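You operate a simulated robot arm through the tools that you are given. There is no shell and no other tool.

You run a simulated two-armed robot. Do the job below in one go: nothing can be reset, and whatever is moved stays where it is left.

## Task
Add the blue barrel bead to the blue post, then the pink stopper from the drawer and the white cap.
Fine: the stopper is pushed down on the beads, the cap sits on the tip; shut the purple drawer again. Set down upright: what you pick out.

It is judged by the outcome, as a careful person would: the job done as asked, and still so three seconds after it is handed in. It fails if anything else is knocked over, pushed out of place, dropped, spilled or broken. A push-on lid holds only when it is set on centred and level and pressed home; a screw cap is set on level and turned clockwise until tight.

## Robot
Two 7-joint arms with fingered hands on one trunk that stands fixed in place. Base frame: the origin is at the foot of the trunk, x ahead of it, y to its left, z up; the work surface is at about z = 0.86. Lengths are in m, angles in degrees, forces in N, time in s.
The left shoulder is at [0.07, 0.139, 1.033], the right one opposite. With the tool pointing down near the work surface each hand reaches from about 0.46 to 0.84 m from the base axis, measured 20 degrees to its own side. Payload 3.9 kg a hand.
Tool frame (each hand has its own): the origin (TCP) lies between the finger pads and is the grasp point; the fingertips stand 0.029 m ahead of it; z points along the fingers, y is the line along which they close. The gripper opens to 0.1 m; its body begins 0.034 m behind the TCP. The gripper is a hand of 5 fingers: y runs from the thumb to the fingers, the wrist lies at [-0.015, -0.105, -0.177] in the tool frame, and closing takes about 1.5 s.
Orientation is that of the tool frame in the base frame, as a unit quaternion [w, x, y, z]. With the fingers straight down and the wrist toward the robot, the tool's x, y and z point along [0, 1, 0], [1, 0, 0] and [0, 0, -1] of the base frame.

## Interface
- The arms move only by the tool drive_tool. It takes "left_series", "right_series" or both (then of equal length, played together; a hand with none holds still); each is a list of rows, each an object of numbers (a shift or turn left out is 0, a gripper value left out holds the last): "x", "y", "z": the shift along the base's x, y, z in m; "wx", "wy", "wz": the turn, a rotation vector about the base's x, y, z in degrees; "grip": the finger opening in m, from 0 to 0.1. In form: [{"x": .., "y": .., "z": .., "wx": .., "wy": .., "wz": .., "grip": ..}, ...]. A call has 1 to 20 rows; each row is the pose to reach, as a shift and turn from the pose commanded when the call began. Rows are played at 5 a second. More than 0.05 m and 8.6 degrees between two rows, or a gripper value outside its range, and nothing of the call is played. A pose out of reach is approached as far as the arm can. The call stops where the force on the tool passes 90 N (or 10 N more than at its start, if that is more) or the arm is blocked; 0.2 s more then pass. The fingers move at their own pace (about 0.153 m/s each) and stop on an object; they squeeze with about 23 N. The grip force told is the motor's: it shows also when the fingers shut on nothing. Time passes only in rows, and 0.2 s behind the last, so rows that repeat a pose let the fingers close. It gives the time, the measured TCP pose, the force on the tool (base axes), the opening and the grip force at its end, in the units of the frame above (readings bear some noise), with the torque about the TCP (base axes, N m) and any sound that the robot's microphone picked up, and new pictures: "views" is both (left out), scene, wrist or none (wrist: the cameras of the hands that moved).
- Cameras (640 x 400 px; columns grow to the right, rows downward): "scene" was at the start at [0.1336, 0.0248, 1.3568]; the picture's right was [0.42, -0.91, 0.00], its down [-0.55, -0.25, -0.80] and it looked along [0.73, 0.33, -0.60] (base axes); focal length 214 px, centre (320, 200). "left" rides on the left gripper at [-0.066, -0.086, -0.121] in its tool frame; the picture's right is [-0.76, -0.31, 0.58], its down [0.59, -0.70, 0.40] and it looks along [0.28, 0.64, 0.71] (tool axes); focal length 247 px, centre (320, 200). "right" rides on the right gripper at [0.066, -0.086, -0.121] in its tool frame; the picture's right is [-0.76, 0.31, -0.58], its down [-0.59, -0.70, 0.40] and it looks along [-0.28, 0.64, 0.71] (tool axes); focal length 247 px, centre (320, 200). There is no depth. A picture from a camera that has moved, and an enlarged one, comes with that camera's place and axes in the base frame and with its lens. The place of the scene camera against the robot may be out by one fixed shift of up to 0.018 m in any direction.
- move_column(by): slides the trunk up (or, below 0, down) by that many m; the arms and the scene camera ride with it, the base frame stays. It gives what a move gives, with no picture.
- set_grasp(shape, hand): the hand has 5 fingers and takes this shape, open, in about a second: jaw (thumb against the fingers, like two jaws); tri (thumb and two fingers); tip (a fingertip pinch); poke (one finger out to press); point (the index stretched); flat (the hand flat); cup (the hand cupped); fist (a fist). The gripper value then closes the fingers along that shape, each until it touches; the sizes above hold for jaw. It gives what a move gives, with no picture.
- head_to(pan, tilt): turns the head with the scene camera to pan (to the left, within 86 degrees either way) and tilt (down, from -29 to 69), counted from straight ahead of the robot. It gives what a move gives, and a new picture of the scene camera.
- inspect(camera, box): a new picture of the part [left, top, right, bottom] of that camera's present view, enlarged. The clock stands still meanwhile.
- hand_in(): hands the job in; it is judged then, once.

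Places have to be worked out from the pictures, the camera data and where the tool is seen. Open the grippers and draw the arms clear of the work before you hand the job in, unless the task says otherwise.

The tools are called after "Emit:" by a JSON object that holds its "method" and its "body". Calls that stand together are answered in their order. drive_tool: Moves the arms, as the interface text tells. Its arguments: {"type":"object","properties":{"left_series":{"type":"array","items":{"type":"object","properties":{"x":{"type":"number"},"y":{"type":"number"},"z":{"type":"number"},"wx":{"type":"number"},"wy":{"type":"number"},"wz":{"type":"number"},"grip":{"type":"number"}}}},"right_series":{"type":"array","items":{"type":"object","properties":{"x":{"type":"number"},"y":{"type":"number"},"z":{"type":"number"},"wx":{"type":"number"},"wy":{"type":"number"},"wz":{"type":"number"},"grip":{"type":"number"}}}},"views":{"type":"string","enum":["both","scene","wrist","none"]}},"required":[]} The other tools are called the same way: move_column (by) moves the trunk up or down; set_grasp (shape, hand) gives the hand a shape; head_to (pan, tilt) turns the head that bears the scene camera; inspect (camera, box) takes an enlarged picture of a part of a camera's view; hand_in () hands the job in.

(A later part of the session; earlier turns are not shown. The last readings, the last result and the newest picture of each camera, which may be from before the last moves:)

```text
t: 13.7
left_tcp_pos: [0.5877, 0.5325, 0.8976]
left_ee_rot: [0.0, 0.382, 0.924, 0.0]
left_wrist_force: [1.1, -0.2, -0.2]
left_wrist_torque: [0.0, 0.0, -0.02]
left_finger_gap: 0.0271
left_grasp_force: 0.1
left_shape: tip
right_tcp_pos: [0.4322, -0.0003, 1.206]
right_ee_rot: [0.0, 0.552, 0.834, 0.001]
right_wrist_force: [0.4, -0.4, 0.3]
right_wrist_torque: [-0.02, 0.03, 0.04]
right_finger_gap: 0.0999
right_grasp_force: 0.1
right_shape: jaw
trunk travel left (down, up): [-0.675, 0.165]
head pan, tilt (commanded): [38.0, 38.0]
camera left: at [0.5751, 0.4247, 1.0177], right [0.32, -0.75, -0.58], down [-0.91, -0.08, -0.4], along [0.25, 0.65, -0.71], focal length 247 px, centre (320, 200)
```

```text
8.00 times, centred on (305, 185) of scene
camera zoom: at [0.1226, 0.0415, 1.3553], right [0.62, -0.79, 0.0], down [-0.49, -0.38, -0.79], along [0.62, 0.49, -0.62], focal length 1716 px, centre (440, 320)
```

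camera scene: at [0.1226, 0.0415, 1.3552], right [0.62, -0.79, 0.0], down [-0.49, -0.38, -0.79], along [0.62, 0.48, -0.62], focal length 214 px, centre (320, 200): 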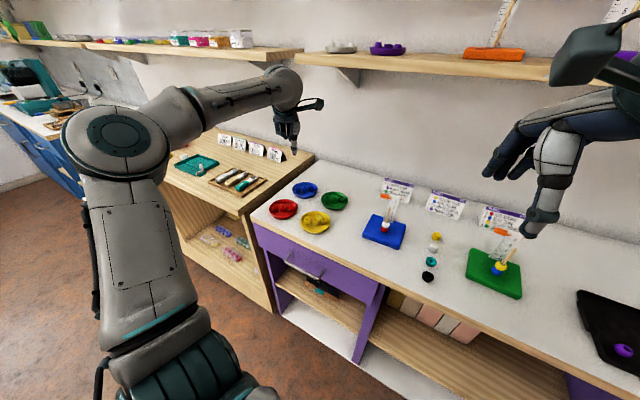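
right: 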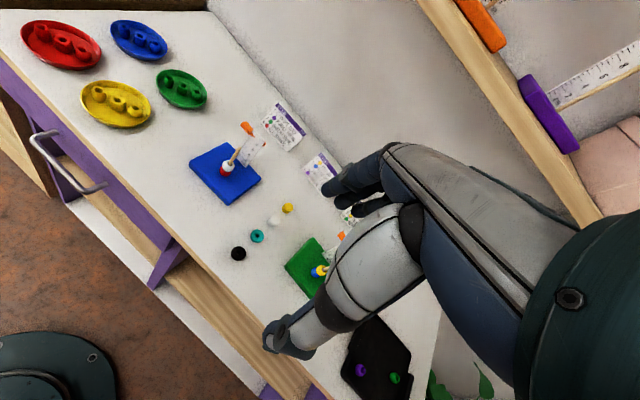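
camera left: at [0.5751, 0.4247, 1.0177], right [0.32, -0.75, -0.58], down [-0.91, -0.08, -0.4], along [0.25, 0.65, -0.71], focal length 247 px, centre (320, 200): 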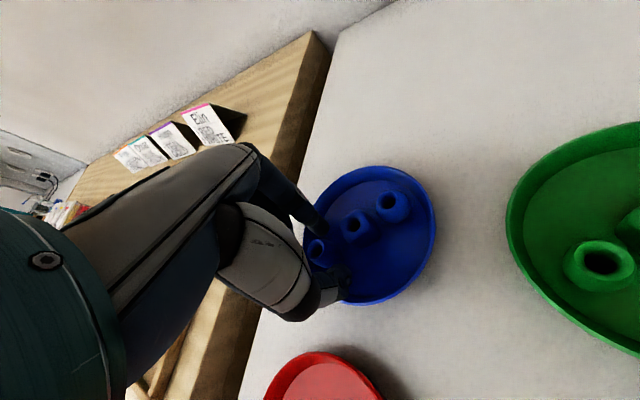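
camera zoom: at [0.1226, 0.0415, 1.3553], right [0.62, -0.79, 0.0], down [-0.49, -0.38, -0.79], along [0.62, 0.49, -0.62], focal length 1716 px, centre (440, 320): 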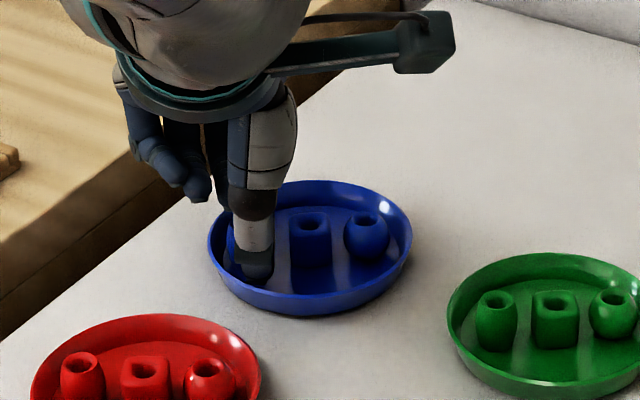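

My finger nudged the tray by ~3 mm and the bead is still ~3 mm off my finger line. I narrow the opening and slide the bead gently toward the tray's middle line so the fingers clear the wall.

Emit:
{"method": "drive_tool", "body": {"left_series": [{"z": 0.002, "grip": 0.024}, {"z": 0.002}, {"x": -0.0014, "y": -0.0014, "z": 0.002}, {"x": -0.0028, "y": -0.0028, "z": 0.002}, {"x": -0.0035, "y": -0.0035, "z": 0.002}, {"x": -0.0048, "y": -0.0022, "z": 0.002}, {"x": -0.006, "y": -0.001, "z": 0.002}, {"x": -0.006, "y": -0.001, "z": 0.002}], "views": "wrist"}}

Emit:
{"method": "inspect", "body": {"camera": "left", "box": [280, 170, 380, 280]}}

Emit:
{"method": "inspect", "body": {"camera": "scene", "box": [280, 160, 330, 210]}}

```text
t: 15.5
left_tcp_pos: [0.5829, 0.5312, 0.8997]
left_ee_rot: [0.001, 0.383, 0.924, 0.0]
left_wrist_force: [0.3, -0.7, 1.8]
left_wrist_torque: [-0.01, -0.03, -0.03]
left_finger_gap: 0.0243
left_grasp_force: 0.1
left_shape: tip
right_tcp_pos: [0.4327, -0.0008, 1.2058]
right_ee_rot: [0.0, 0.551, 0.835, 0.0]
right_wrist_force: [-0.2, 0.6, -0.3]
right_wrist_torque: [0.02, 0.02, 0.02]
right_finger_gap: 0.0997
right_grasp_force: 0.1
right_shape: jaw
trunk travel left (down, up): [-0.675, 0.165]
head pan, tilt (commanded): [38.0, 38.0]
camera left: at [0.5693, 0.4235, 1.0195], right [0.32, -0.75, -0.58], down [-0.91, -0.08, -0.4], along [0.25, 0.65, -0.71], focal length 247 px, centre (320, 200)
```

left: 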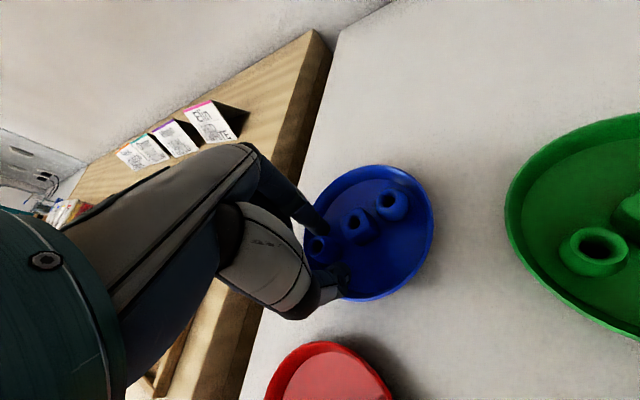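

```text
3.64 times, centred on (330, 225) of left
camera zoom: at [0.5693, 0.4235, 1.0195], right [0.32, -0.75, -0.58], down [-0.91, -0.08, -0.4], along [0.25, 0.65, -0.71], focal length 898 px, centre (284, 109)
```

zoom: 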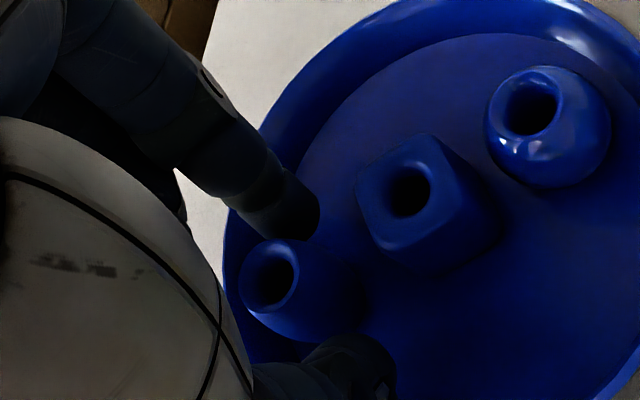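

```text
8.00 times, centred on (305, 185) of scene
camera zoom: at [0.1227, 0.0414, 1.3553], right [0.62, -0.79, 0.0], down [-0.49, -0.38, -0.79], along [0.62, 0.49, -0.62], focal length 1716 px, centre (440, 320)
```

zoom: 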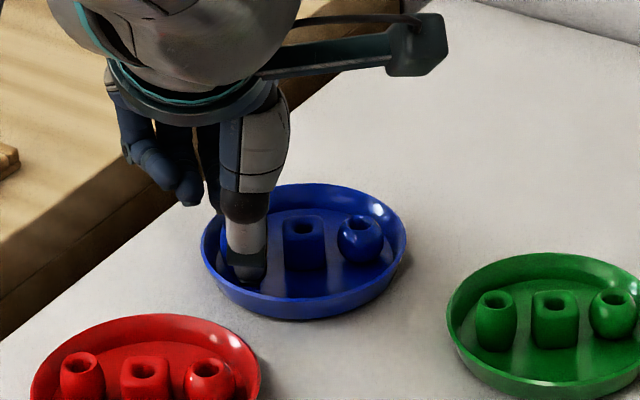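

The tray rides along with my fingers, but the bead is now only ~1 mm off the finger line. I close slowly on it.

Emit:
{"method": "drive_tool", "body": {"left_series": [{"grip": 0.021}, {"grip": 0.018}, {"grip": 0.016}, {"grip": 0.016}], "views": "none"}}

Emit:
{"method": "inspect", "body": {"camera": "left", "box": [280, 170, 380, 280]}}

Emit:
{"method": "inspect", "body": {"camera": "right", "box": [100, 0, 180, 70]}}

```text
t: 16.5
left_tcp_pos: [0.5823, 0.5312, 0.8994]
left_ee_rot: [0.001, 0.383, 0.924, 0.0]
left_wrist_force: [-0.3, -1.5, 0.3]
left_wrist_torque: [0.02, 0.01, 0.01]
left_finger_gap: 0.0165
left_grasp_force: 0.0
left_shape: tip
right_tcp_pos: [0.4321, -0.0005, 1.2045]
right_ee_rot: [0.0, 0.552, 0.834, 0.0]
right_wrist_force: [0.3, -0.5, 0.1]
right_wrist_torque: [0.02, -0.02, 0.0]
right_finger_gap: 0.0999
right_grasp_force: 0.2
right_shape: jaw
trunk travel left (down, up): [-0.675, 0.165]
head pan, tilt (commanded): [38.0, 38.0]
```

```text
3.64 times, centred on (330, 225) of left
camera zoom: at [0.5692, 0.4236, 1.0194], right [0.32, -0.75, -0.58], down [-0.91, -0.08, -0.4], along [0.25, 0.65, -0.71], focal length 898 px, centre (284, 109)
```

zoom: 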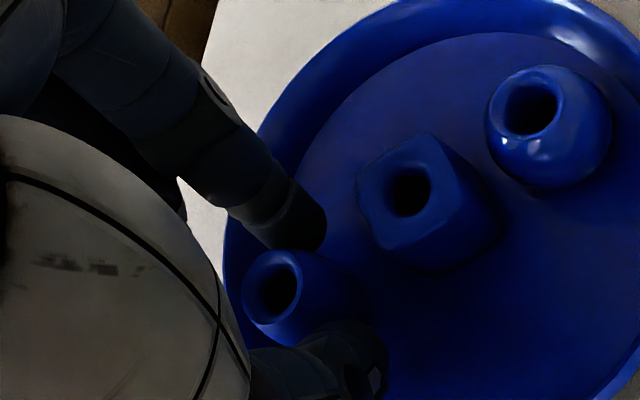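

```text
5.71 times, centred on (140, 35) of right
camera zoom: at [0.3287, 0.027, 1.3262], right [0.58, -0.58, 0.58], down [-0.42, -0.82, -0.4], along [0.7, -0.01, -0.71], focal length 1411 px, centre (1349, 1143)
```

zoom: 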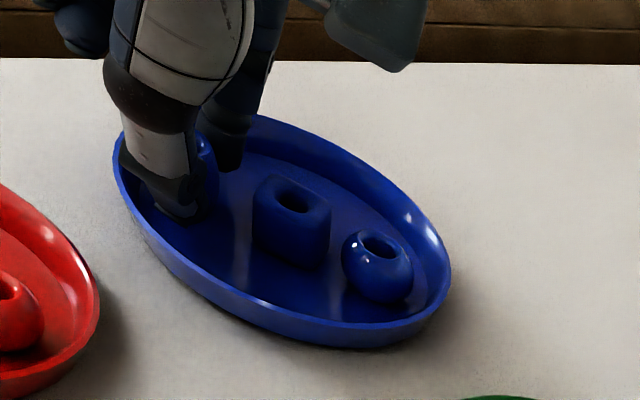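

No grip force yet at 0.0165, so the bead is about 16 mm wide or less. I keep closing.

Emit:
{"method": "drive_tool", "body": {"left_series": [{"grip": 0.013}, {"grip": 0.011}, {"grip": 0.009}, {"grip": 0.009}], "views": "none"}}

Emit:
{"method": "inspect", "body": {"camera": "left", "box": [280, 170, 380, 280]}}

Emit:
{"method": "inspect", "body": {"camera": "right", "box": [100, 0, 180, 70]}}

```text
t: 17.5
left_tcp_pos: [0.5825, 0.5316, 0.8995]
left_ee_rot: [0.001, 0.383, 0.924, 0.0]
left_wrist_force: [0.5, 0.3, -0.4]
left_wrist_torque: [0.01, 0.01, -0.04]
left_finger_gap: 0.0
left_grasp_force: 23.3
left_shape: tip
right_tcp_pos: [0.4331, 0.0002, 1.2065]
right_ee_rot: [0.0, 0.552, 0.834, 0.0]
right_wrist_force: [0.0, 0.3, -0.2]
right_wrist_torque: [-0.02, 0.04, 0.02]
right_finger_gap: 0.0997
right_grasp_force: 0.0
right_shape: jaw
trunk travel left (down, up): [-0.675, 0.165]
head pan, tilt (commanded): [38.0, 38.0]
```

```text
3.64 times, centred on (330, 225) of left
camera zoom: at [0.5691, 0.4237, 1.0194], right [0.32, -0.75, -0.58], down [-0.91, -0.08, -0.4], along [0.25, 0.65, -0.71], focal length 898 px, centre (284, 109)
```

zoom: 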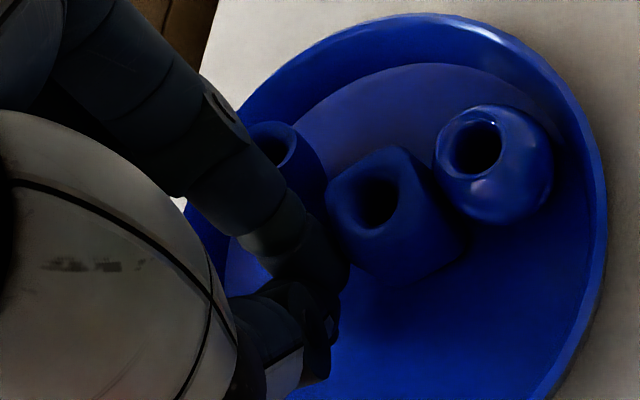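

```text
5.71 times, centred on (140, 35) of right
camera zoom: at [0.3287, 0.0271, 1.3262], right [0.58, -0.58, 0.58], down [-0.42, -0.82, -0.4], along [0.7, -0.01, -0.71], focal length 1411 px, centre (1349, 1143)
```

zoom: 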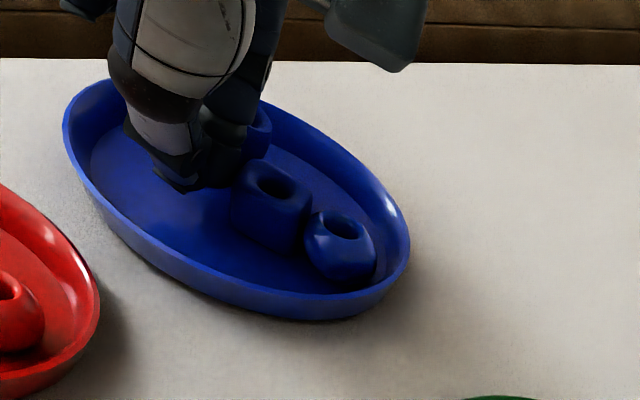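

The pinch shut on nothing: the bead was squeezed past the index finger and the tray slid ~2 cm. I lift straight up to study the fingertips' geometry before trying again.

Emit:
{"method": "drive_tool", "body": {"left_series": [{"z": 0.02}, {"z": 0.05}, {"z": 0.1}, {"z": 0.12}, {"z": 0.12}], "views": "both"}}

Emit:
{"method": "inspect", "body": {"camera": "scene", "box": [260, 110, 360, 220]}}

Emit:
{"method": "inspect", "body": {"camera": "right", "box": [60, 0, 200, 100]}}

```text
t: 18.7
left_tcp_pos: [0.5822, 0.5318, 1.0198]
left_ee_rot: [0.0, 0.382, 0.924, 0.0]
left_wrist_force: [0.4, -0.1, 0.6]
left_wrist_torque: [0.01, 0.01, 0.02]
left_finger_gap: 0.0
left_grasp_force: 22.5
left_shape: tip
right_tcp_pos: [0.4327, 0.0014, 1.2058]
right_ee_rot: [0.0, 0.552, 0.834, 0.0]
right_wrist_force: [0.2, 0.1, -0.2]
right_wrist_torque: [-0.05, 0.0, 0.0]
right_finger_gap: 0.0998
right_grasp_force: 0.0
right_shape: jaw
trunk travel left (down, up): [-0.675, 0.165]
head pan, tilt (commanded): [38.0, 38.0]
camera scene: at [0.1227, 0.0417, 1.3553], right [0.62, -0.79, 0.0], down [-0.49, -0.38, -0.79], along [0.62, 0.49, -0.62], focal length 214 px, centre (320, 200)
camera left: at [0.5685, 0.4242, 1.1397], right [0.32, -0.75, -0.58], down [-0.91, -0.08, -0.4], along [0.25, 0.65, -0.71], focal length 247 px, centre (320, 200)
```

scene: 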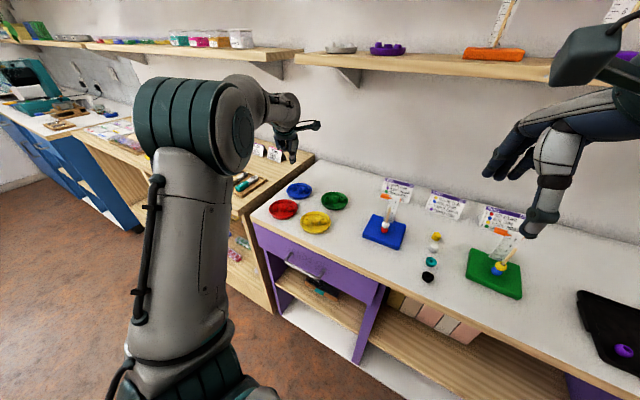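
left: 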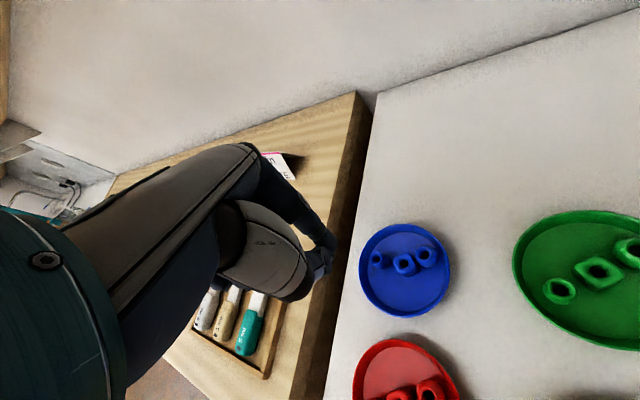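

```text
3.64 times, centred on (310, 165) of scene
camera zoom: at [0.1227, 0.0417, 1.3553], right [0.62, -0.79, 0.0], down [-0.49, -0.38, -0.79], along [0.62, 0.49, -0.62], focal length 780 px, centre (356, 327)
```

zoom: 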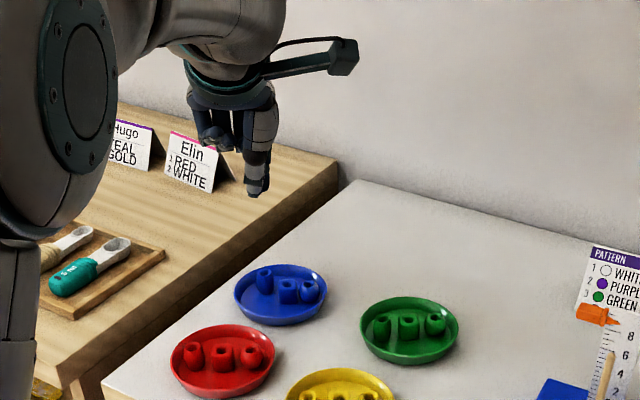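

```text
4.00 times, centred on (130, 50) of right
camera zoom: at [0.3288, 0.0272, 1.3262], right [0.58, -0.58, 0.58], down [-0.42, -0.82, -0.4], along [0.7, -0.01, -0.71], focal length 988 px, centre (1080, 800)
```

zoom: 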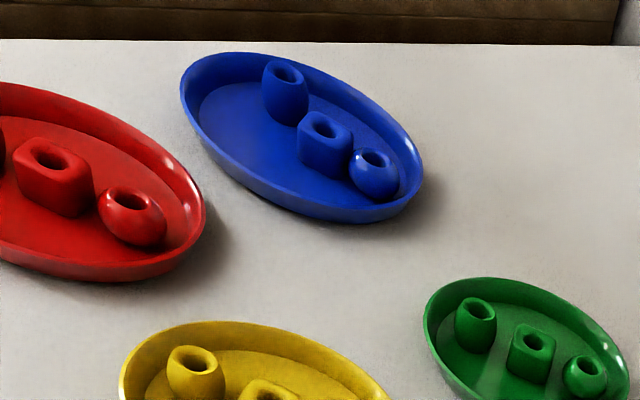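

All beads are still upright in the tray. I zoom on the closed fingertips and the tray to see the pinch geometry and the new bead position.

Emit:
{"method": "inspect", "body": {"camera": "scene", "box": [270, 110, 320, 170]}}

Emit:
{"method": "inspect", "body": {"camera": "left", "box": [240, 150, 360, 310]}}

Emit:
{"method": "inspect", "body": {"camera": "left", "box": [345, 215, 465, 325]}}

```text
6.67 times, centred on (295, 140) of scene
camera zoom: at [0.1227, 0.0417, 1.3553], right [0.62, -0.79, 0.0], down [-0.49, -0.38, -0.79], along [0.62, 0.49, -0.62], focal length 1430 px, centre (487, 600)
```

zoom: 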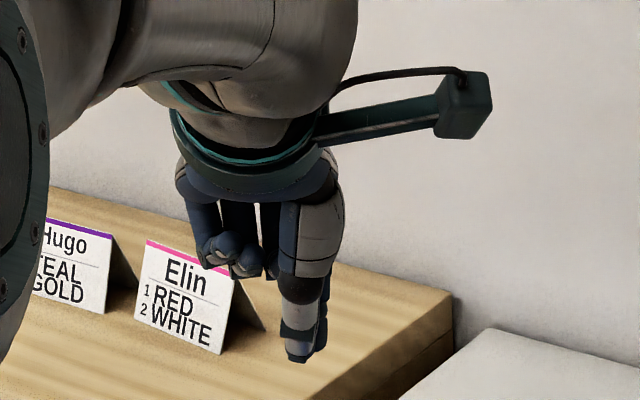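

```text
2.50 times, centred on (300, 230) of left
camera zoom: at [0.5685, 0.4242, 1.1397], right [0.32, -0.75, -0.58], down [-0.91, -0.08, -0.4], along [0.25, 0.65, -0.71], focal length 617 px, centre (370, 125)
```

zoom: 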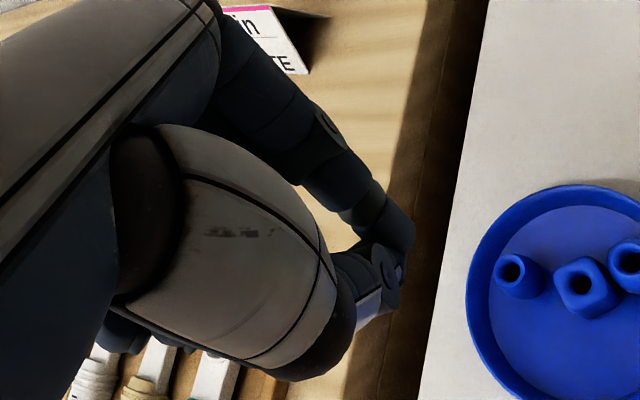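

```text
3.64 times, centred on (405, 270) of left
camera zoom: at [0.5685, 0.4242, 1.1397], right [0.32, -0.75, -0.58], down [-0.91, -0.08, -0.4], along [0.25, 0.65, -0.71], focal length 898 px, centre (11, -54)
```

zoom: 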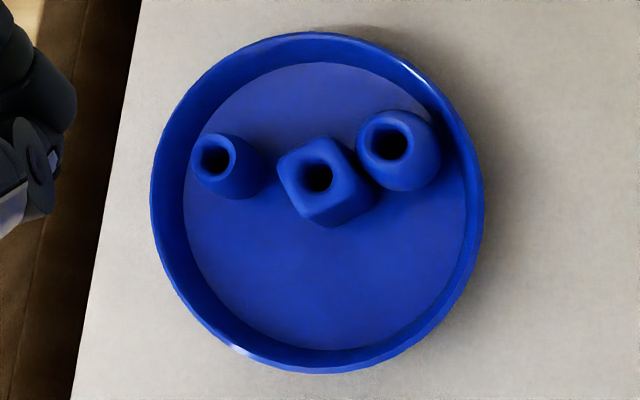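

The closed view shows index and thumb tips offset sideways by ~1 cm, which is why the pinch spat the bead out. I try the "tri" shape and look at its geometry.

Emit:
{"method": "set_grasp", "body": {"hand": "left", "shape": "tri"}}

Emit:
{"method": "drive_tool", "body": {"left_series": [{"grip": 0.04}, {"grip": 0.04}, {"grip": 0.04}, {"grip": 0.04}], "views": "none"}}

Emit:
{"method": "inspect", "body": {"camera": "scene", "box": [270, 110, 320, 170]}}

Emit:
{"method": "inspect", "body": {"camera": "left", "box": [240, 150, 360, 310]}}

Emit:
{"method": "drive_tool", "body": {"left_series": [{"grip": 0.015}, {"grip": 0.015}, {"grip": 0.015}], "views": "none"}}

Emit:
{"method": "inspect", "body": {"camera": "scene", "box": [270, 110, 320, 170]}}

Emit:
{"method": "inspect", "body": {"camera": "left", "box": [240, 150, 360, 310]}}

```text
t: 19.6
left_tcp_pos: [0.5825, 0.5327, 1.0196]
left_ee_rot: [0.0, 0.383, 0.924, 0.0]
left_wrist_force: [0.1, -0.2, 0.0]
left_wrist_torque: [-0.05, -0.03, -0.01]
left_finger_gap: 0.0999
left_grasp_force: 0.0
left_shape: tri
right_tcp_pos: [0.4329, -0.0001, 1.205]
right_ee_rot: [0.001, 0.552, 0.834, 0.001]
right_wrist_force: [-0.9, -0.4, -0.2]
right_wrist_torque: [-0.01, 0.02, -0.03]
right_finger_gap: 0.0996
right_grasp_force: 0.0
right_shape: jaw
trunk travel left (down, up): [-0.675, 0.165]
head pan, tilt (commanded): [38.0, 38.0]
```

```text
t: 20.6
left_tcp_pos: [0.5819, 0.532, 1.0205]
left_ee_rot: [0.0, 0.383, 0.924, 0.0]
left_wrist_force: [-0.9, 0.0, 0.6]
left_wrist_torque: [0.02, 0.0, -0.01]
left_finger_gap: 0.0403
left_grasp_force: 0.0
left_shape: tri
right_tcp_pos: [0.4332, 0.001, 1.2066]
right_ee_rot: [0.0, 0.552, 0.834, 0.0]
right_wrist_force: [-0.2, 0.3, 0.3]
right_wrist_torque: [-0.02, -0.02, 0.02]
right_finger_gap: 0.1001
right_grasp_force: 0.0
right_shape: jaw
trunk travel left (down, up): [-0.675, 0.165]
head pan, tilt (commanded): [38.0, 38.0]
```

```text
6.67 times, centred on (295, 140) of scene
camera zoom: at [0.1226, 0.0415, 1.3553], right [0.62, -0.79, 0.0], down [-0.49, -0.38, -0.79], along [0.62, 0.49, -0.62], focal length 1430 px, centre (487, 600)
```

zoom: 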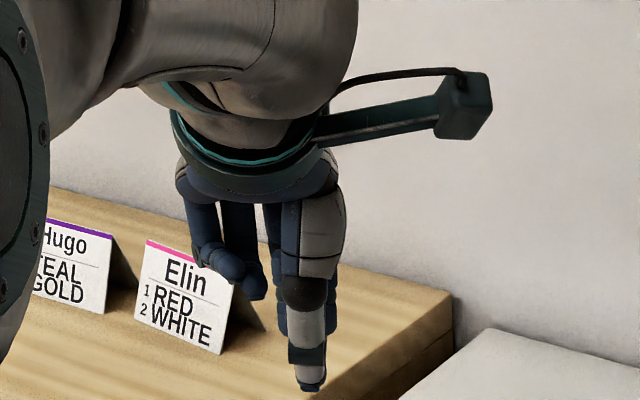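

```text
2.50 times, centred on (300, 230) of left
camera zoom: at [0.5686, 0.424, 1.1395], right [0.32, -0.75, -0.58], down [-0.91, -0.08, -0.4], along [0.25, 0.65, -0.71], focal length 617 px, centre (370, 125)
```

zoom: 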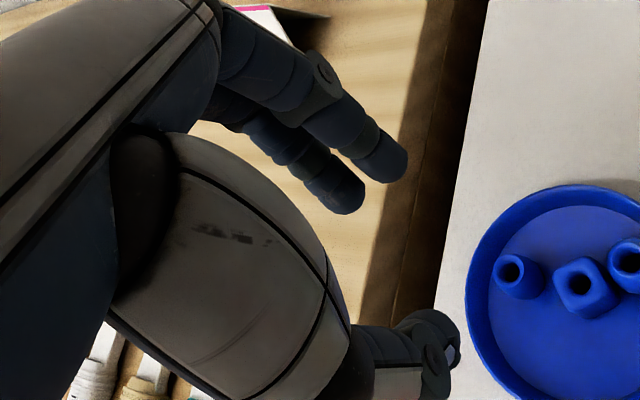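

```text
t: 21.4
left_tcp_pos: [0.5821, 0.5323, 1.0205]
left_ee_rot: [0.0, 0.382, 0.924, 0.0]
left_wrist_force: [-0.3, -0.3, -0.4]
left_wrist_torque: [-0.02, 0.0, 0.0]
left_finger_gap: 0.0152
left_grasp_force: 0.1
left_shape: tri
right_tcp_pos: [0.4329, 0.0006, 1.2062]
right_ee_rot: [0.0, 0.552, 0.834, 0.0]
right_wrist_force: [-0.2, 0.0, 0.0]
right_wrist_torque: [0.03, -0.02, 0.0]
right_finger_gap: 0.0999
right_grasp_force: 0.1
right_shape: jaw
trunk travel left (down, up): [-0.675, 0.165]
head pan, tilt (commanded): [38.0, 38.0]
```

```text
6.67 times, centred on (295, 140) of scene
camera zoom: at [0.1226, 0.0415, 1.3553], right [0.62, -0.79, 0.0], down [-0.49, -0.38, -0.79], along [0.62, 0.49, -0.62], focal length 1430 px, centre (487, 600)
```

zoom: 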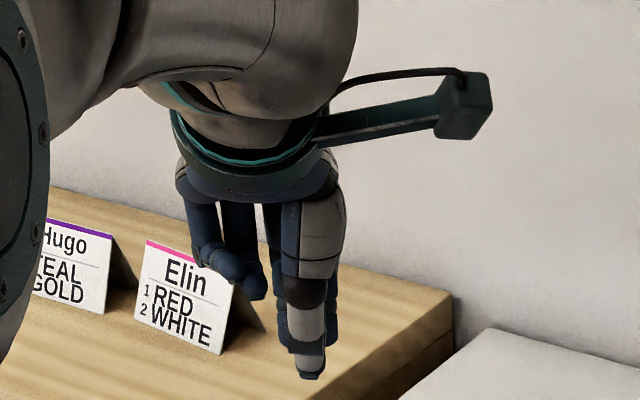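

```text
2.50 times, centred on (300, 230) of left
camera zoom: at [0.5686, 0.424, 1.1395], right [0.32, -0.75, -0.58], down [-0.91, -0.08, -0.4], along [0.25, 0.65, -0.71], focal length 617 px, centre (370, 125)
```

zoom: 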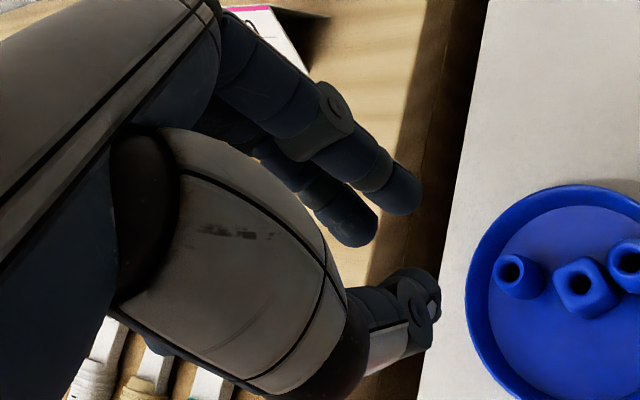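

In tri, the thumb sits between index and middle finger. I close it fully to see where they meet.

Emit:
{"method": "drive_tool", "body": {"left_series": [{"grip": 0.0}, {"grip": 0.0}, {"grip": 0.0}], "views": "none"}}

Emit:
{"method": "inspect", "body": {"camera": "scene", "box": [270, 110, 320, 170]}}

Emit:
{"method": "inspect", "body": {"camera": "left", "box": [240, 150, 360, 310]}}

Emit:
{"method": "set_grasp", "body": {"hand": "left", "shape": "jaw"}}

Emit:
{"method": "drive_tool", "body": {"left_series": [{"grip": 0.02}, {"grip": 0.02}, {"grip": 0.02}, {"grip": 0.02}], "views": "none"}}

Emit:
{"method": "inspect", "body": {"camera": "scene", "box": [270, 110, 320, 170]}}

Emit:
{"method": "inspect", "body": {"camera": "left", "box": [240, 150, 360, 310]}}

```text
t: 22.2
left_tcp_pos: [0.5825, 0.5309, 1.0197]
left_ee_rot: [0.0, 0.383, 0.924, 0.0]
left_wrist_force: [-0.4, 0.1, -1.1]
left_wrist_torque: [-0.02, 0.04, 0.01]
left_finger_gap: 0.0
left_grasp_force: 23.2
left_shape: tri
right_tcp_pos: [0.4318, -0.0013, 1.2053]
right_ee_rot: [0.0, 0.552, 0.834, 0.001]
right_wrist_force: [0.5, -0.4, 0.7]
right_wrist_torque: [0.0, -0.02, 0.02]
right_finger_gap: 0.0998
right_grasp_force: 0.1
right_shape: jaw
trunk travel left (down, up): [-0.675, 0.165]
head pan, tilt (commanded): [38.0, 38.0]
```

```text
6.67 times, centred on (295, 140) of scene
camera zoom: at [0.1226, 0.0415, 1.3553], right [0.62, -0.79, 0.0], down [-0.49, -0.38, -0.79], along [0.62, 0.49, -0.62], focal length 1430 px, centre (487, 600)
```

zoom: 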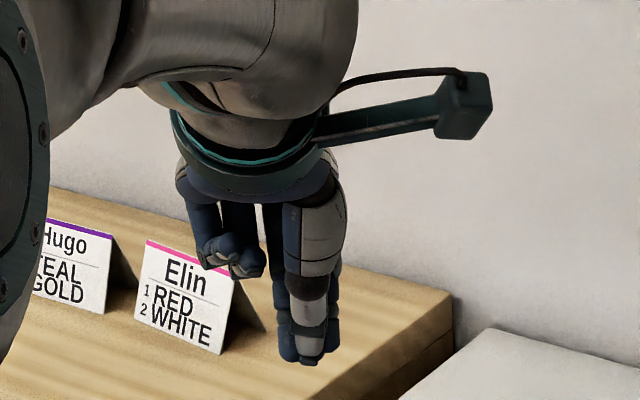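

```text
2.50 times, centred on (300, 230) of left
camera zoom: at [0.5686, 0.424, 1.1395], right [0.32, -0.75, -0.58], down [-0.91, -0.08, -0.4], along [0.25, 0.65, -0.71], focal length 617 px, centre (370, 125)
```

zoom: 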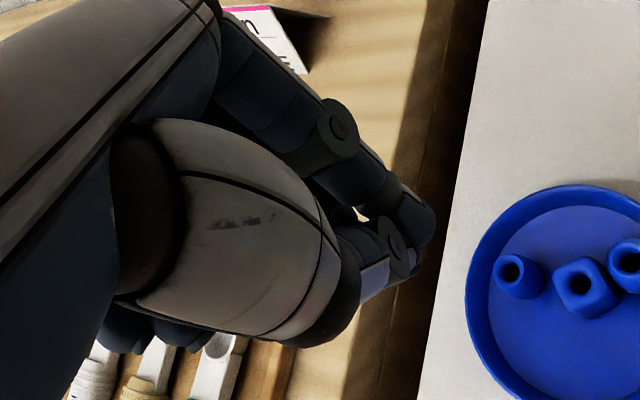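

```text
t: 23.1
left_tcp_pos: [0.5831, 0.5313, 1.0192]
left_ee_rot: [0.0, 0.383, 0.924, 0.0]
left_wrist_force: [-0.2, 1.1, -0.2]
left_wrist_torque: [-0.02, 0.02, 0.02]
left_finger_gap: 0.0998
left_grasp_force: 0.1
left_shape: jaw
right_tcp_pos: [0.4322, -0.0007, 1.2061]
right_ee_rot: [0.0, 0.551, 0.834, 0.0]
right_wrist_force: [-0.5, -0.5, -0.2]
right_wrist_torque: [0.03, -0.03, 0.01]
right_finger_gap: 0.0995
right_grasp_force: 0.1
right_shape: jaw
trunk travel left (down, up): [-0.675, 0.165]
head pan, tilt (commanded): [38.0, 38.0]
```

```text
t: 24.1
left_tcp_pos: [0.5817, 0.5316, 1.019]
left_ee_rot: [0.0, 0.383, 0.924, 0.001]
left_wrist_force: [0.1, 1.3, -0.2]
left_wrist_torque: [0.02, -0.02, 0.0]
left_finger_gap: 0.0206
left_grasp_force: 0.0
left_shape: jaw
right_tcp_pos: [0.4325, -0.0013, 1.2062]
right_ee_rot: [0.0, 0.552, 0.834, 0.0]
right_wrist_force: [-0.3, 0.0, 0.4]
right_wrist_torque: [0.0, -0.01, 0.04]
right_finger_gap: 0.0996
right_grasp_force: 0.1
right_shape: jaw
trunk travel left (down, up): [-0.675, 0.165]
head pan, tilt (commanded): [38.0, 38.0]
```

```text
6.67 times, centred on (295, 140) of scene
camera zoom: at [0.1226, 0.0415, 1.3553], right [0.62, -0.79, 0.0], down [-0.49, -0.38, -0.79], along [0.62, 0.49, -0.62], focal length 1430 px, centre (487, 600)
```

zoom: 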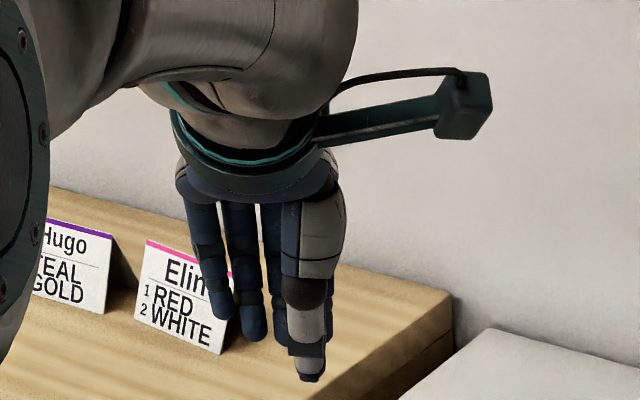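

```text
2.50 times, centred on (300, 230) of left
camera zoom: at [0.5686, 0.424, 1.1395], right [0.32, -0.75, -0.58], down [-0.91, -0.08, -0.4], along [0.25, 0.65, -0.71], focal length 617 px, centre (370, 125)
```

zoom: 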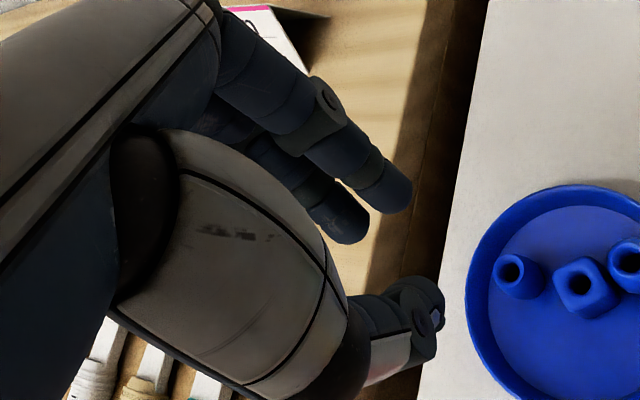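

Tri gives a symmetric three-point hold. The barrel now sits near (0.599, 0.549), with the cube on its −y side, so I turn the hand to yaw ≈10° and come over it with tri at a small opening.

Emit:
{"method": "set_grasp", "body": {"hand": "left", "shape": "tri"}}

Emit:
{"method": "drive_tool", "body": {"left_series": [{"x": 0.004, "y": 0.004, "wz": -8, "grip": 0.034}, {"x": 0.008, "y": 0.008, "wz": -16}, {"x": 0.012, "y": 0.012, "wz": -24}, {"x": 0.016, "y": 0.017, "wz": -32}, {"x": 0.017, "y": 0.018, "wz": -35}, {"x": 0.017, "y": 0.018, "z": -0.04, "wz": -35}, {"x": 0.017, "y": 0.018, "z": -0.06, "wz": -35}, {"x": 0.017, "y": 0.018, "z": -0.06, "wz": -35}], "views": "wrist"}}

Emit:
{"method": "inspect", "body": {"camera": "left", "box": [280, 150, 440, 290]}}

Emit:
{"method": "inspect", "body": {"camera": "scene", "box": [270, 130, 350, 220]}}

Emit:
{"method": "inspect", "body": {"camera": "right", "box": [80, 0, 180, 80]}}

```text
t: 25.0
left_tcp_pos: [0.5824, 0.5309, 1.0201]
left_ee_rot: [0.0, 0.383, 0.924, 0.0]
left_wrist_force: [0.4, -0.2, -0.4]
left_wrist_torque: [0.04, -0.01, 0.0]
left_finger_gap: 0.1
left_grasp_force: 0.2
left_shape: tri
right_tcp_pos: [0.4316, -0.0014, 1.2065]
right_ee_rot: [0.0, 0.552, 0.834, -0.001]
right_wrist_force: [-1.0, 0.0, -0.3]
right_wrist_torque: [-0.01, 0.01, -0.01]
right_finger_gap: 0.0997
right_grasp_force: 0.1
right_shape: jaw
trunk travel left (down, up): [-0.675, 0.165]
head pan, tilt (commanded): [38.0, 38.0]
```

```text
t: 26.8
left_tcp_pos: [0.5997, 0.5503, 0.9598]
left_ee_rot: [-0.001, 0.643, 0.766, 0.0]
left_wrist_force: [0.8, 0.0, 0.8]
left_wrist_torque: [0.0, 0.02, -0.02]
left_finger_gap: 0.0345
left_grasp_force: 0.1
left_shape: tri
right_tcp_pos: [0.4322, -0.0009, 1.2046]
right_ee_rot: [-0.001, 0.552, 0.834, 0.0]
right_wrist_force: [-0.5, -0.1, 0.3]
right_wrist_torque: [0.01, 0.0, -0.01]
right_finger_gap: 0.0998
right_grasp_force: 0.0
right_shape: jaw
trunk travel left (down, up): [-0.675, 0.165]
head pan, tilt (commanded): [38.0, 38.0]
camera left: at [0.5279, 0.4694, 1.0794], right [-0.17, -0.8, -0.58], down [-0.79, 0.46, -0.4], along [0.58, 0.39, -0.71], focal length 247 px, centre (320, 200)
```

left: 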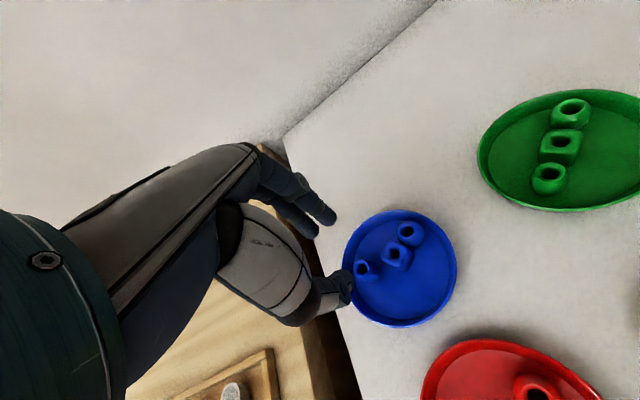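

```text
2.86 times, centred on (360, 220) of left
camera zoom: at [0.5279, 0.4694, 1.0794], right [-0.17, -0.8, -0.58], down [-0.79, 0.46, -0.4], along [0.58, 0.39, -0.71], focal length 706 px, centre (206, 143)
```

zoom: 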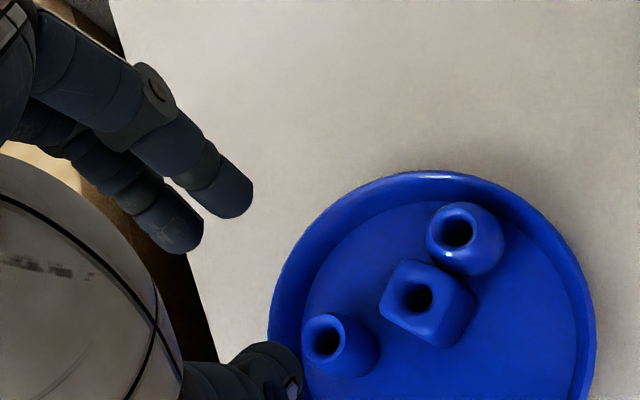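

```text
4.44 times, centred on (310, 175) of scene
camera zoom: at [0.1224, 0.0412, 1.3553], right [0.62, -0.79, 0.0], down [-0.48, -0.38, -0.79], along [0.62, 0.49, -0.62], focal length 953 px, centre (364, 311)
```

zoom: 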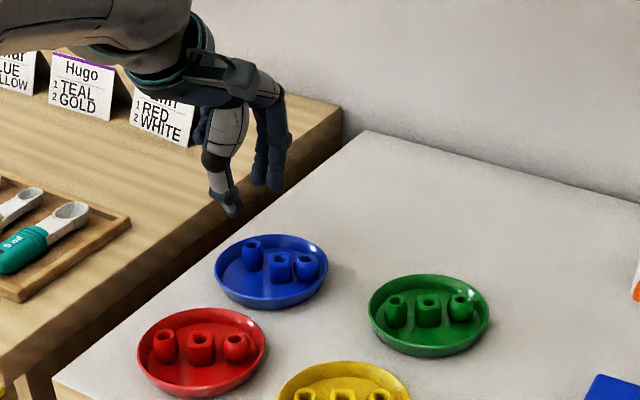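

```text
5.00 times, centred on (130, 40) of right
camera zoom: at [0.3285, 0.0267, 1.3263], right [0.58, -0.58, 0.58], down [-0.42, -0.82, -0.4], along [0.7, -0.01, -0.71], focal length 1235 px, centre (1270, 1000)
```

zoom: 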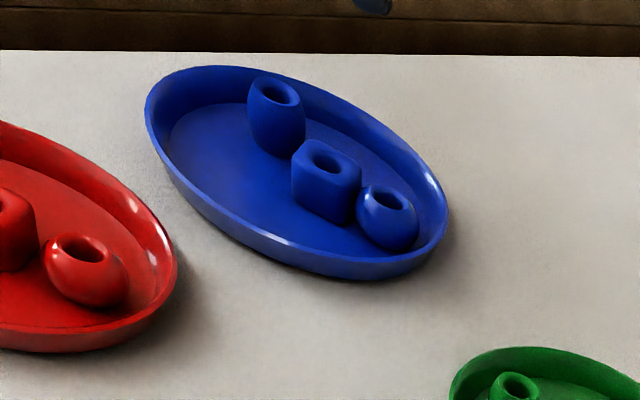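

The two newest views put the barrel at (0.599, 0.550), top z ≈0.883, right under the hand. I descend to fingertips just above the rim height, checking the force.

Emit:
{"method": "drive_tool", "body": {"left_series": [{"x": -0.001, "z": -0.02, "grip": 0.03}, {"x": -0.001, "z": -0.035}, {"x": -0.001, "z": -0.048}, {"x": -0.001, "z": -0.055}, {"x": -0.001, "z": -0.058}, {"x": -0.001, "z": -0.058}], "views": "wrist"}}

Emit:
{"method": "inspect", "body": {"camera": "left", "box": [260, 150, 400, 290]}}

Emit:
{"method": "inspect", "body": {"camera": "scene", "box": [275, 150, 335, 210]}}

Emit:
{"method": "inspect", "body": {"camera": "right", "box": [80, 0, 180, 80]}}

```text
t: 28.2
left_tcp_pos: [0.6004, 0.5481, 0.9052]
left_ee_rot: [0.002, 0.643, 0.766, 0.003]
left_wrist_force: [2.2, 2.9, 13.6]
left_wrist_torque: [0.31, -0.32, 0.01]
left_finger_gap: 0.0315
left_grasp_force: 0.0
left_shape: tri
right_tcp_pos: [0.4308, -0.0013, 1.2061]
right_ee_rot: [0.0, 0.552, 0.834, 0.002]
right_wrist_force: [-0.1, -0.1, 0.2]
right_wrist_torque: [-0.01, 0.03, 0.01]
right_finger_gap: 0.0998
right_grasp_force: 0.1
right_shape: jaw
trunk travel left (down, up): [-0.675, 0.165]
head pan, tilt (commanded): [38.0, 38.0]
camera left: at [0.5267, 0.4681, 1.0244], right [-0.17, -0.8, -0.58], down [-0.79, 0.46, -0.4], along [0.59, 0.39, -0.71], focal length 247 px, centre (320, 200)
```

left: 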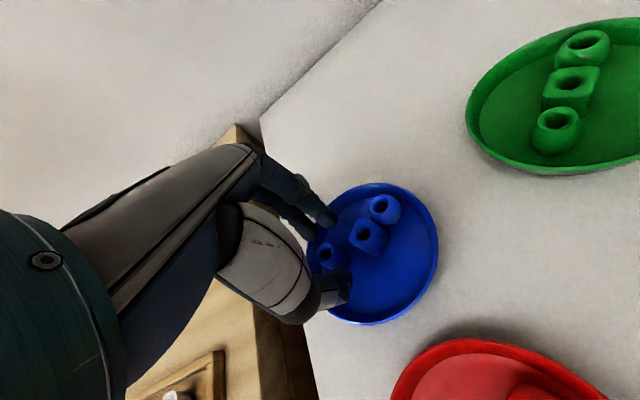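

```text
2.86 times, centred on (330, 220) of left
camera zoom: at [0.5267, 0.4681, 1.0244], right [-0.17, -0.8, -0.58], down [-0.79, 0.46, -0.4], along [0.59, 0.39, -0.71], focal length 706 px, centre (291, 143)
```

zoom: 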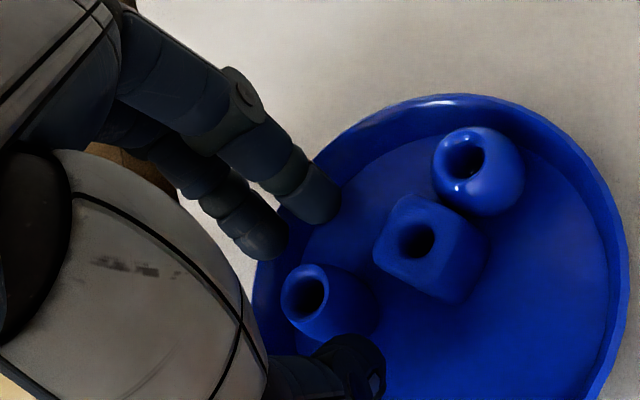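

```text
6.67 times, centred on (305, 180) of scene
camera zoom: at [0.121, 0.0401, 1.3557], right [0.62, -0.79, 0.0], down [-0.48, -0.38, -0.79], along [0.62, 0.49, -0.61], focal length 1430 px, centre (420, 333)
```

zoom: 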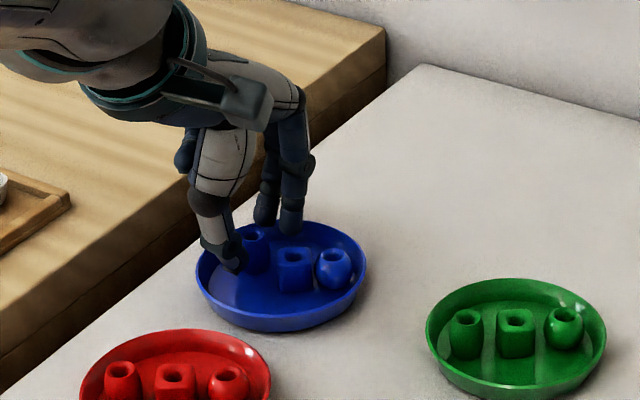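

```text
5.00 times, centred on (130, 40) of right
camera zoom: at [0.3272, 0.0257, 1.3268], right [0.58, -0.58, 0.58], down [-0.42, -0.82, -0.4], along [0.7, -0.01, -0.71], focal length 1235 px, centre (1270, 1000)
```

zoom: 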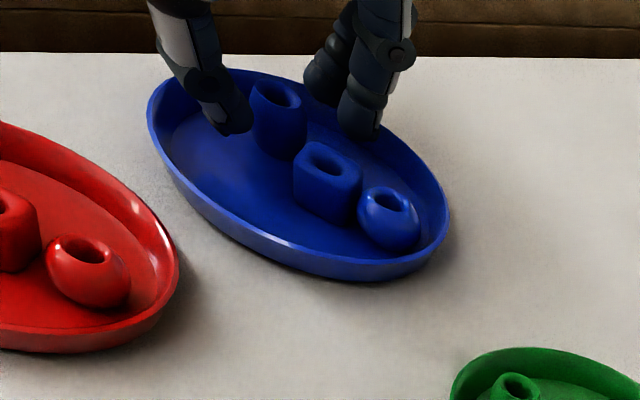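

The middle finger touched the rim at about z 0.876 (13 N). I back off 4 mm so the tips are just above the rim and close the three-finger hold on the bead's upper part.

Emit:
{"method": "drive_tool", "body": {"left_series": [{"z": 0.002}, {"z": 0.0045}, {"z": 0.0045, "grip": 0.024}, {"z": 0.0045, "grip": 0.018}, {"z": 0.0045, "grip": 0.012}, {"z": 0.0045, "grip": 0.0}, {"z": 0.0045, "grip": 0.0}, {"z": 0.0045, "grip": 0.0}], "views": "wrist"}}

Emit:
{"method": "inspect", "body": {"camera": "left", "box": [260, 150, 400, 290]}}

Emit:
{"method": "inspect", "body": {"camera": "scene", "box": [275, 150, 335, 210]}}

Emit:
{"method": "inspect", "body": {"camera": "right", "box": [80, 0, 180, 80]}}

```text
t: 30.0
left_tcp_pos: [0.5987, 0.5486, 0.9066]
left_ee_rot: [0.0, 0.643, 0.766, -0.001]
left_wrist_force: [0.7, -0.1, -0.3]
left_wrist_torque: [0.02, -0.01, 0.04]
left_finger_gap: 0.008
left_grasp_force: 23.5
left_shape: tri
right_tcp_pos: [0.4316, -0.0003, 1.2056]
right_ee_rot: [0.001, 0.551, 0.834, 0.0]
right_wrist_force: [-0.1, -0.1, -0.4]
right_wrist_torque: [-0.04, 0.03, -0.04]
right_finger_gap: 0.0996
right_grasp_force: 0.0
right_shape: jaw
trunk travel left (down, up): [-0.675, 0.165]
head pan, tilt (commanded): [38.0, 38.0]
camera left: at [0.527, 0.469, 1.0258], right [-0.17, -0.8, -0.58], down [-0.79, 0.46, -0.4], along [0.58, 0.39, -0.71], focal length 247 px, centre (320, 200)
```

left: 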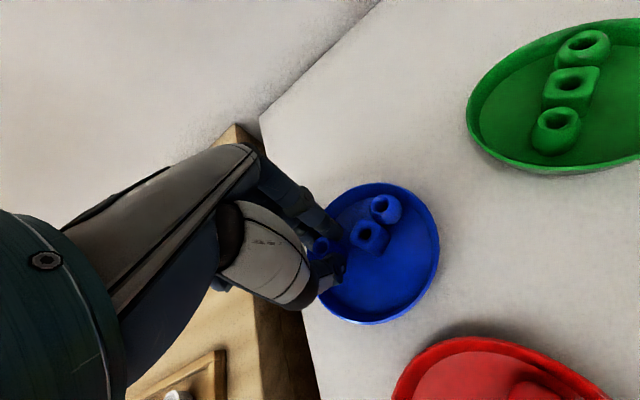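

```text
2.86 times, centred on (330, 220) of left
camera zoom: at [0.527, 0.469, 1.0258], right [-0.17, -0.8, -0.58], down [-0.79, 0.46, -0.4], along [0.58, 0.39, -0.71], focal length 706 px, centre (291, 143)
```

zoom: 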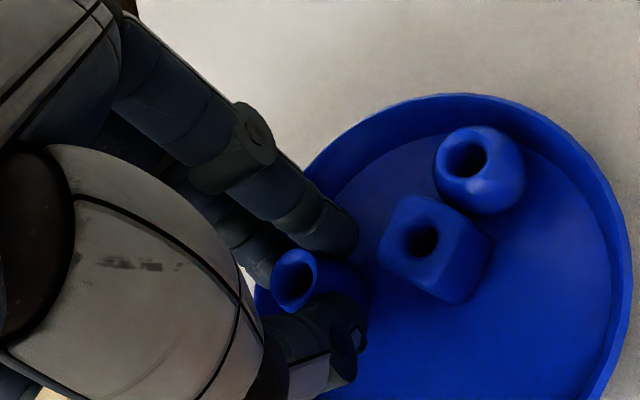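

```text
6.67 times, centred on (305, 180) of scene
camera zoom: at [0.1226, 0.0416, 1.3553], right [0.62, -0.79, 0.0], down [-0.49, -0.38, -0.79], along [0.62, 0.49, -0.62], focal length 1430 px, centre (420, 333)
```

zoom: 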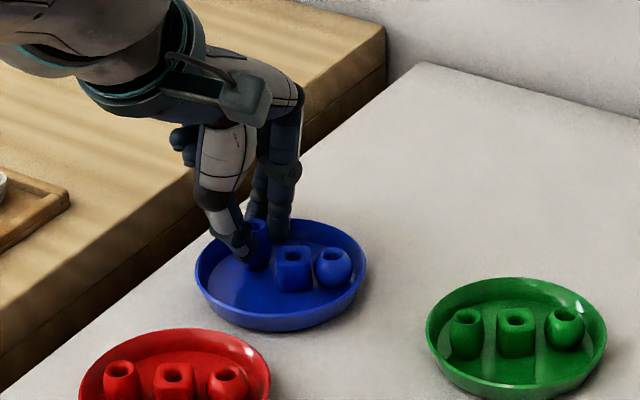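

```text
5.00 times, centred on (130, 40) of right
camera zoom: at [0.3288, 0.0271, 1.3262], right [0.58, -0.58, 0.58], down [-0.42, -0.82, -0.4], along [0.7, -0.01, -0.71], focal length 1235 px, centre (1270, 1000)
```

zoom: 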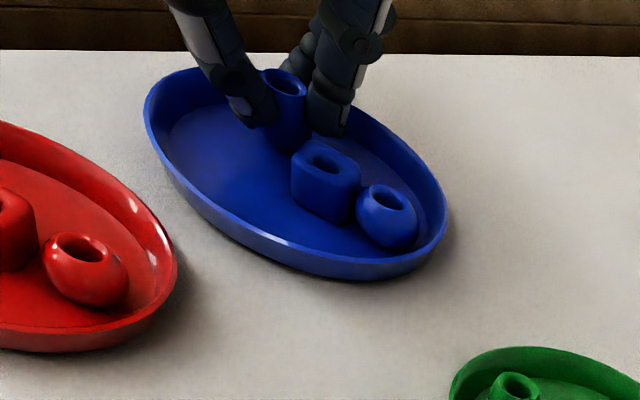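

The gap stopped at 0.008 with firm grip force and the bead upright between the fingers. I lift slowly and check that it comes along.

Emit:
{"method": "drive_tool", "body": {"left_series": [{"z": 0.005}, {"z": 0.01}, {"z": 0.02}, {"z": 0.035}, {"z": 0.05}, {"z": 0.05}], "views": "wrist"}}

Emit:
{"method": "inspect", "body": {"camera": "left", "box": [260, 150, 400, 290]}}

Emit:
{"method": "inspect", "body": {"camera": "scene", "box": [275, 130, 335, 210]}}

Emit:
{"method": "inspect", "body": {"camera": "right", "box": [80, 0, 180, 80]}}

```text
t: 31.4
left_tcp_pos: [0.5991, 0.5508, 0.9558]
left_ee_rot: [-0.001, 0.642, 0.766, 0.0]
left_wrist_force: [0.2, -0.2, 0.0]
left_wrist_torque: [-0.01, -0.02, 0.03]
left_finger_gap: 0.0081
left_grasp_force: 23.1
left_shape: tri
right_tcp_pos: [0.4328, -0.0013, 1.2051]
right_ee_rot: [0.0, 0.551, 0.834, 0.0]
right_wrist_force: [0.4, 1.0, -0.2]
right_wrist_torque: [0.04, -0.01, 0.01]
right_finger_gap: 0.0999
right_grasp_force: 0.0
right_shape: jaw
trunk travel left (down, up): [-0.675, 0.165]
head pan, tilt (commanded): [38.0, 38.0]
camera left: at [0.5265, 0.4694, 1.0759], right [-0.17, -0.8, -0.58], down [-0.79, 0.46, -0.4], along [0.58, 0.39, -0.71], focal length 247 px, centre (320, 200)
```

left: 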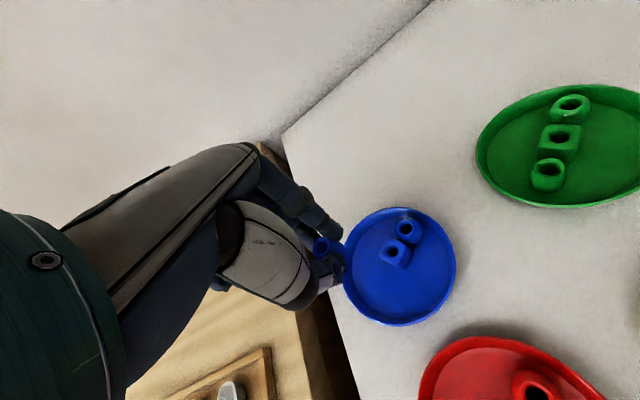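

```text
2.86 times, centred on (330, 220) of left
camera zoom: at [0.5265, 0.4694, 1.0759], right [-0.17, -0.8, -0.58], down [-0.79, 0.46, -0.4], along [0.58, 0.39, -0.71], focal length 706 px, centre (291, 143)
```

zoom: 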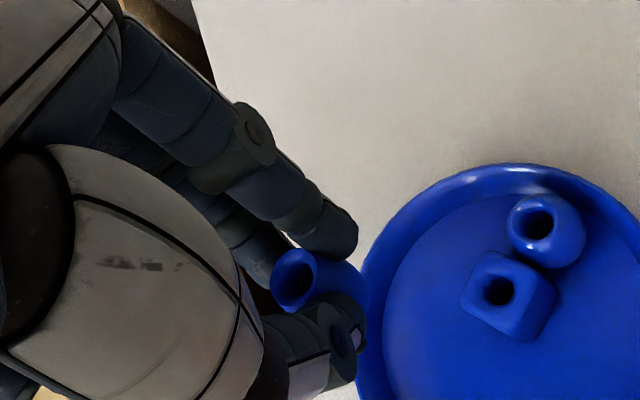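

```text
5.00 times, centred on (305, 170) of scene
camera zoom: at [0.1228, 0.0417, 1.3553], right [0.62, -0.79, 0.0], down [-0.49, -0.38, -0.79], along [0.62, 0.49, -0.62], focal length 1072 px, centre (395, 350)
```

zoom: 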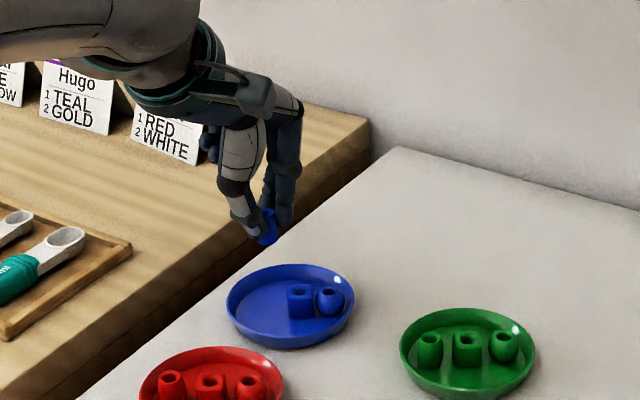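

```text
5.00 times, centred on (130, 40) of right
camera zoom: at [0.3289, 0.0272, 1.3261], right [0.58, -0.58, 0.58], down [-0.42, -0.82, -0.4], along [0.7, -0.01, -0.71], focal length 1235 px, centre (1270, 1000)
```

zoom: 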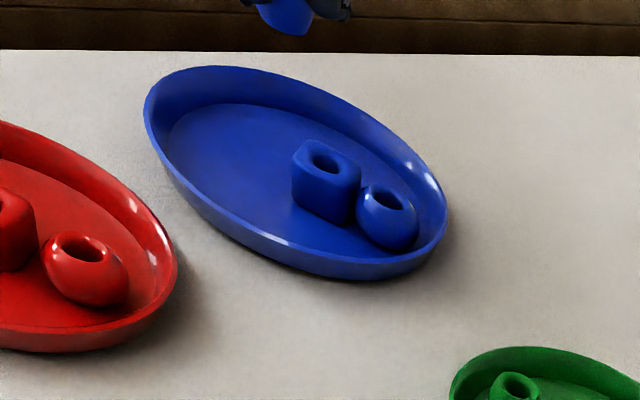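

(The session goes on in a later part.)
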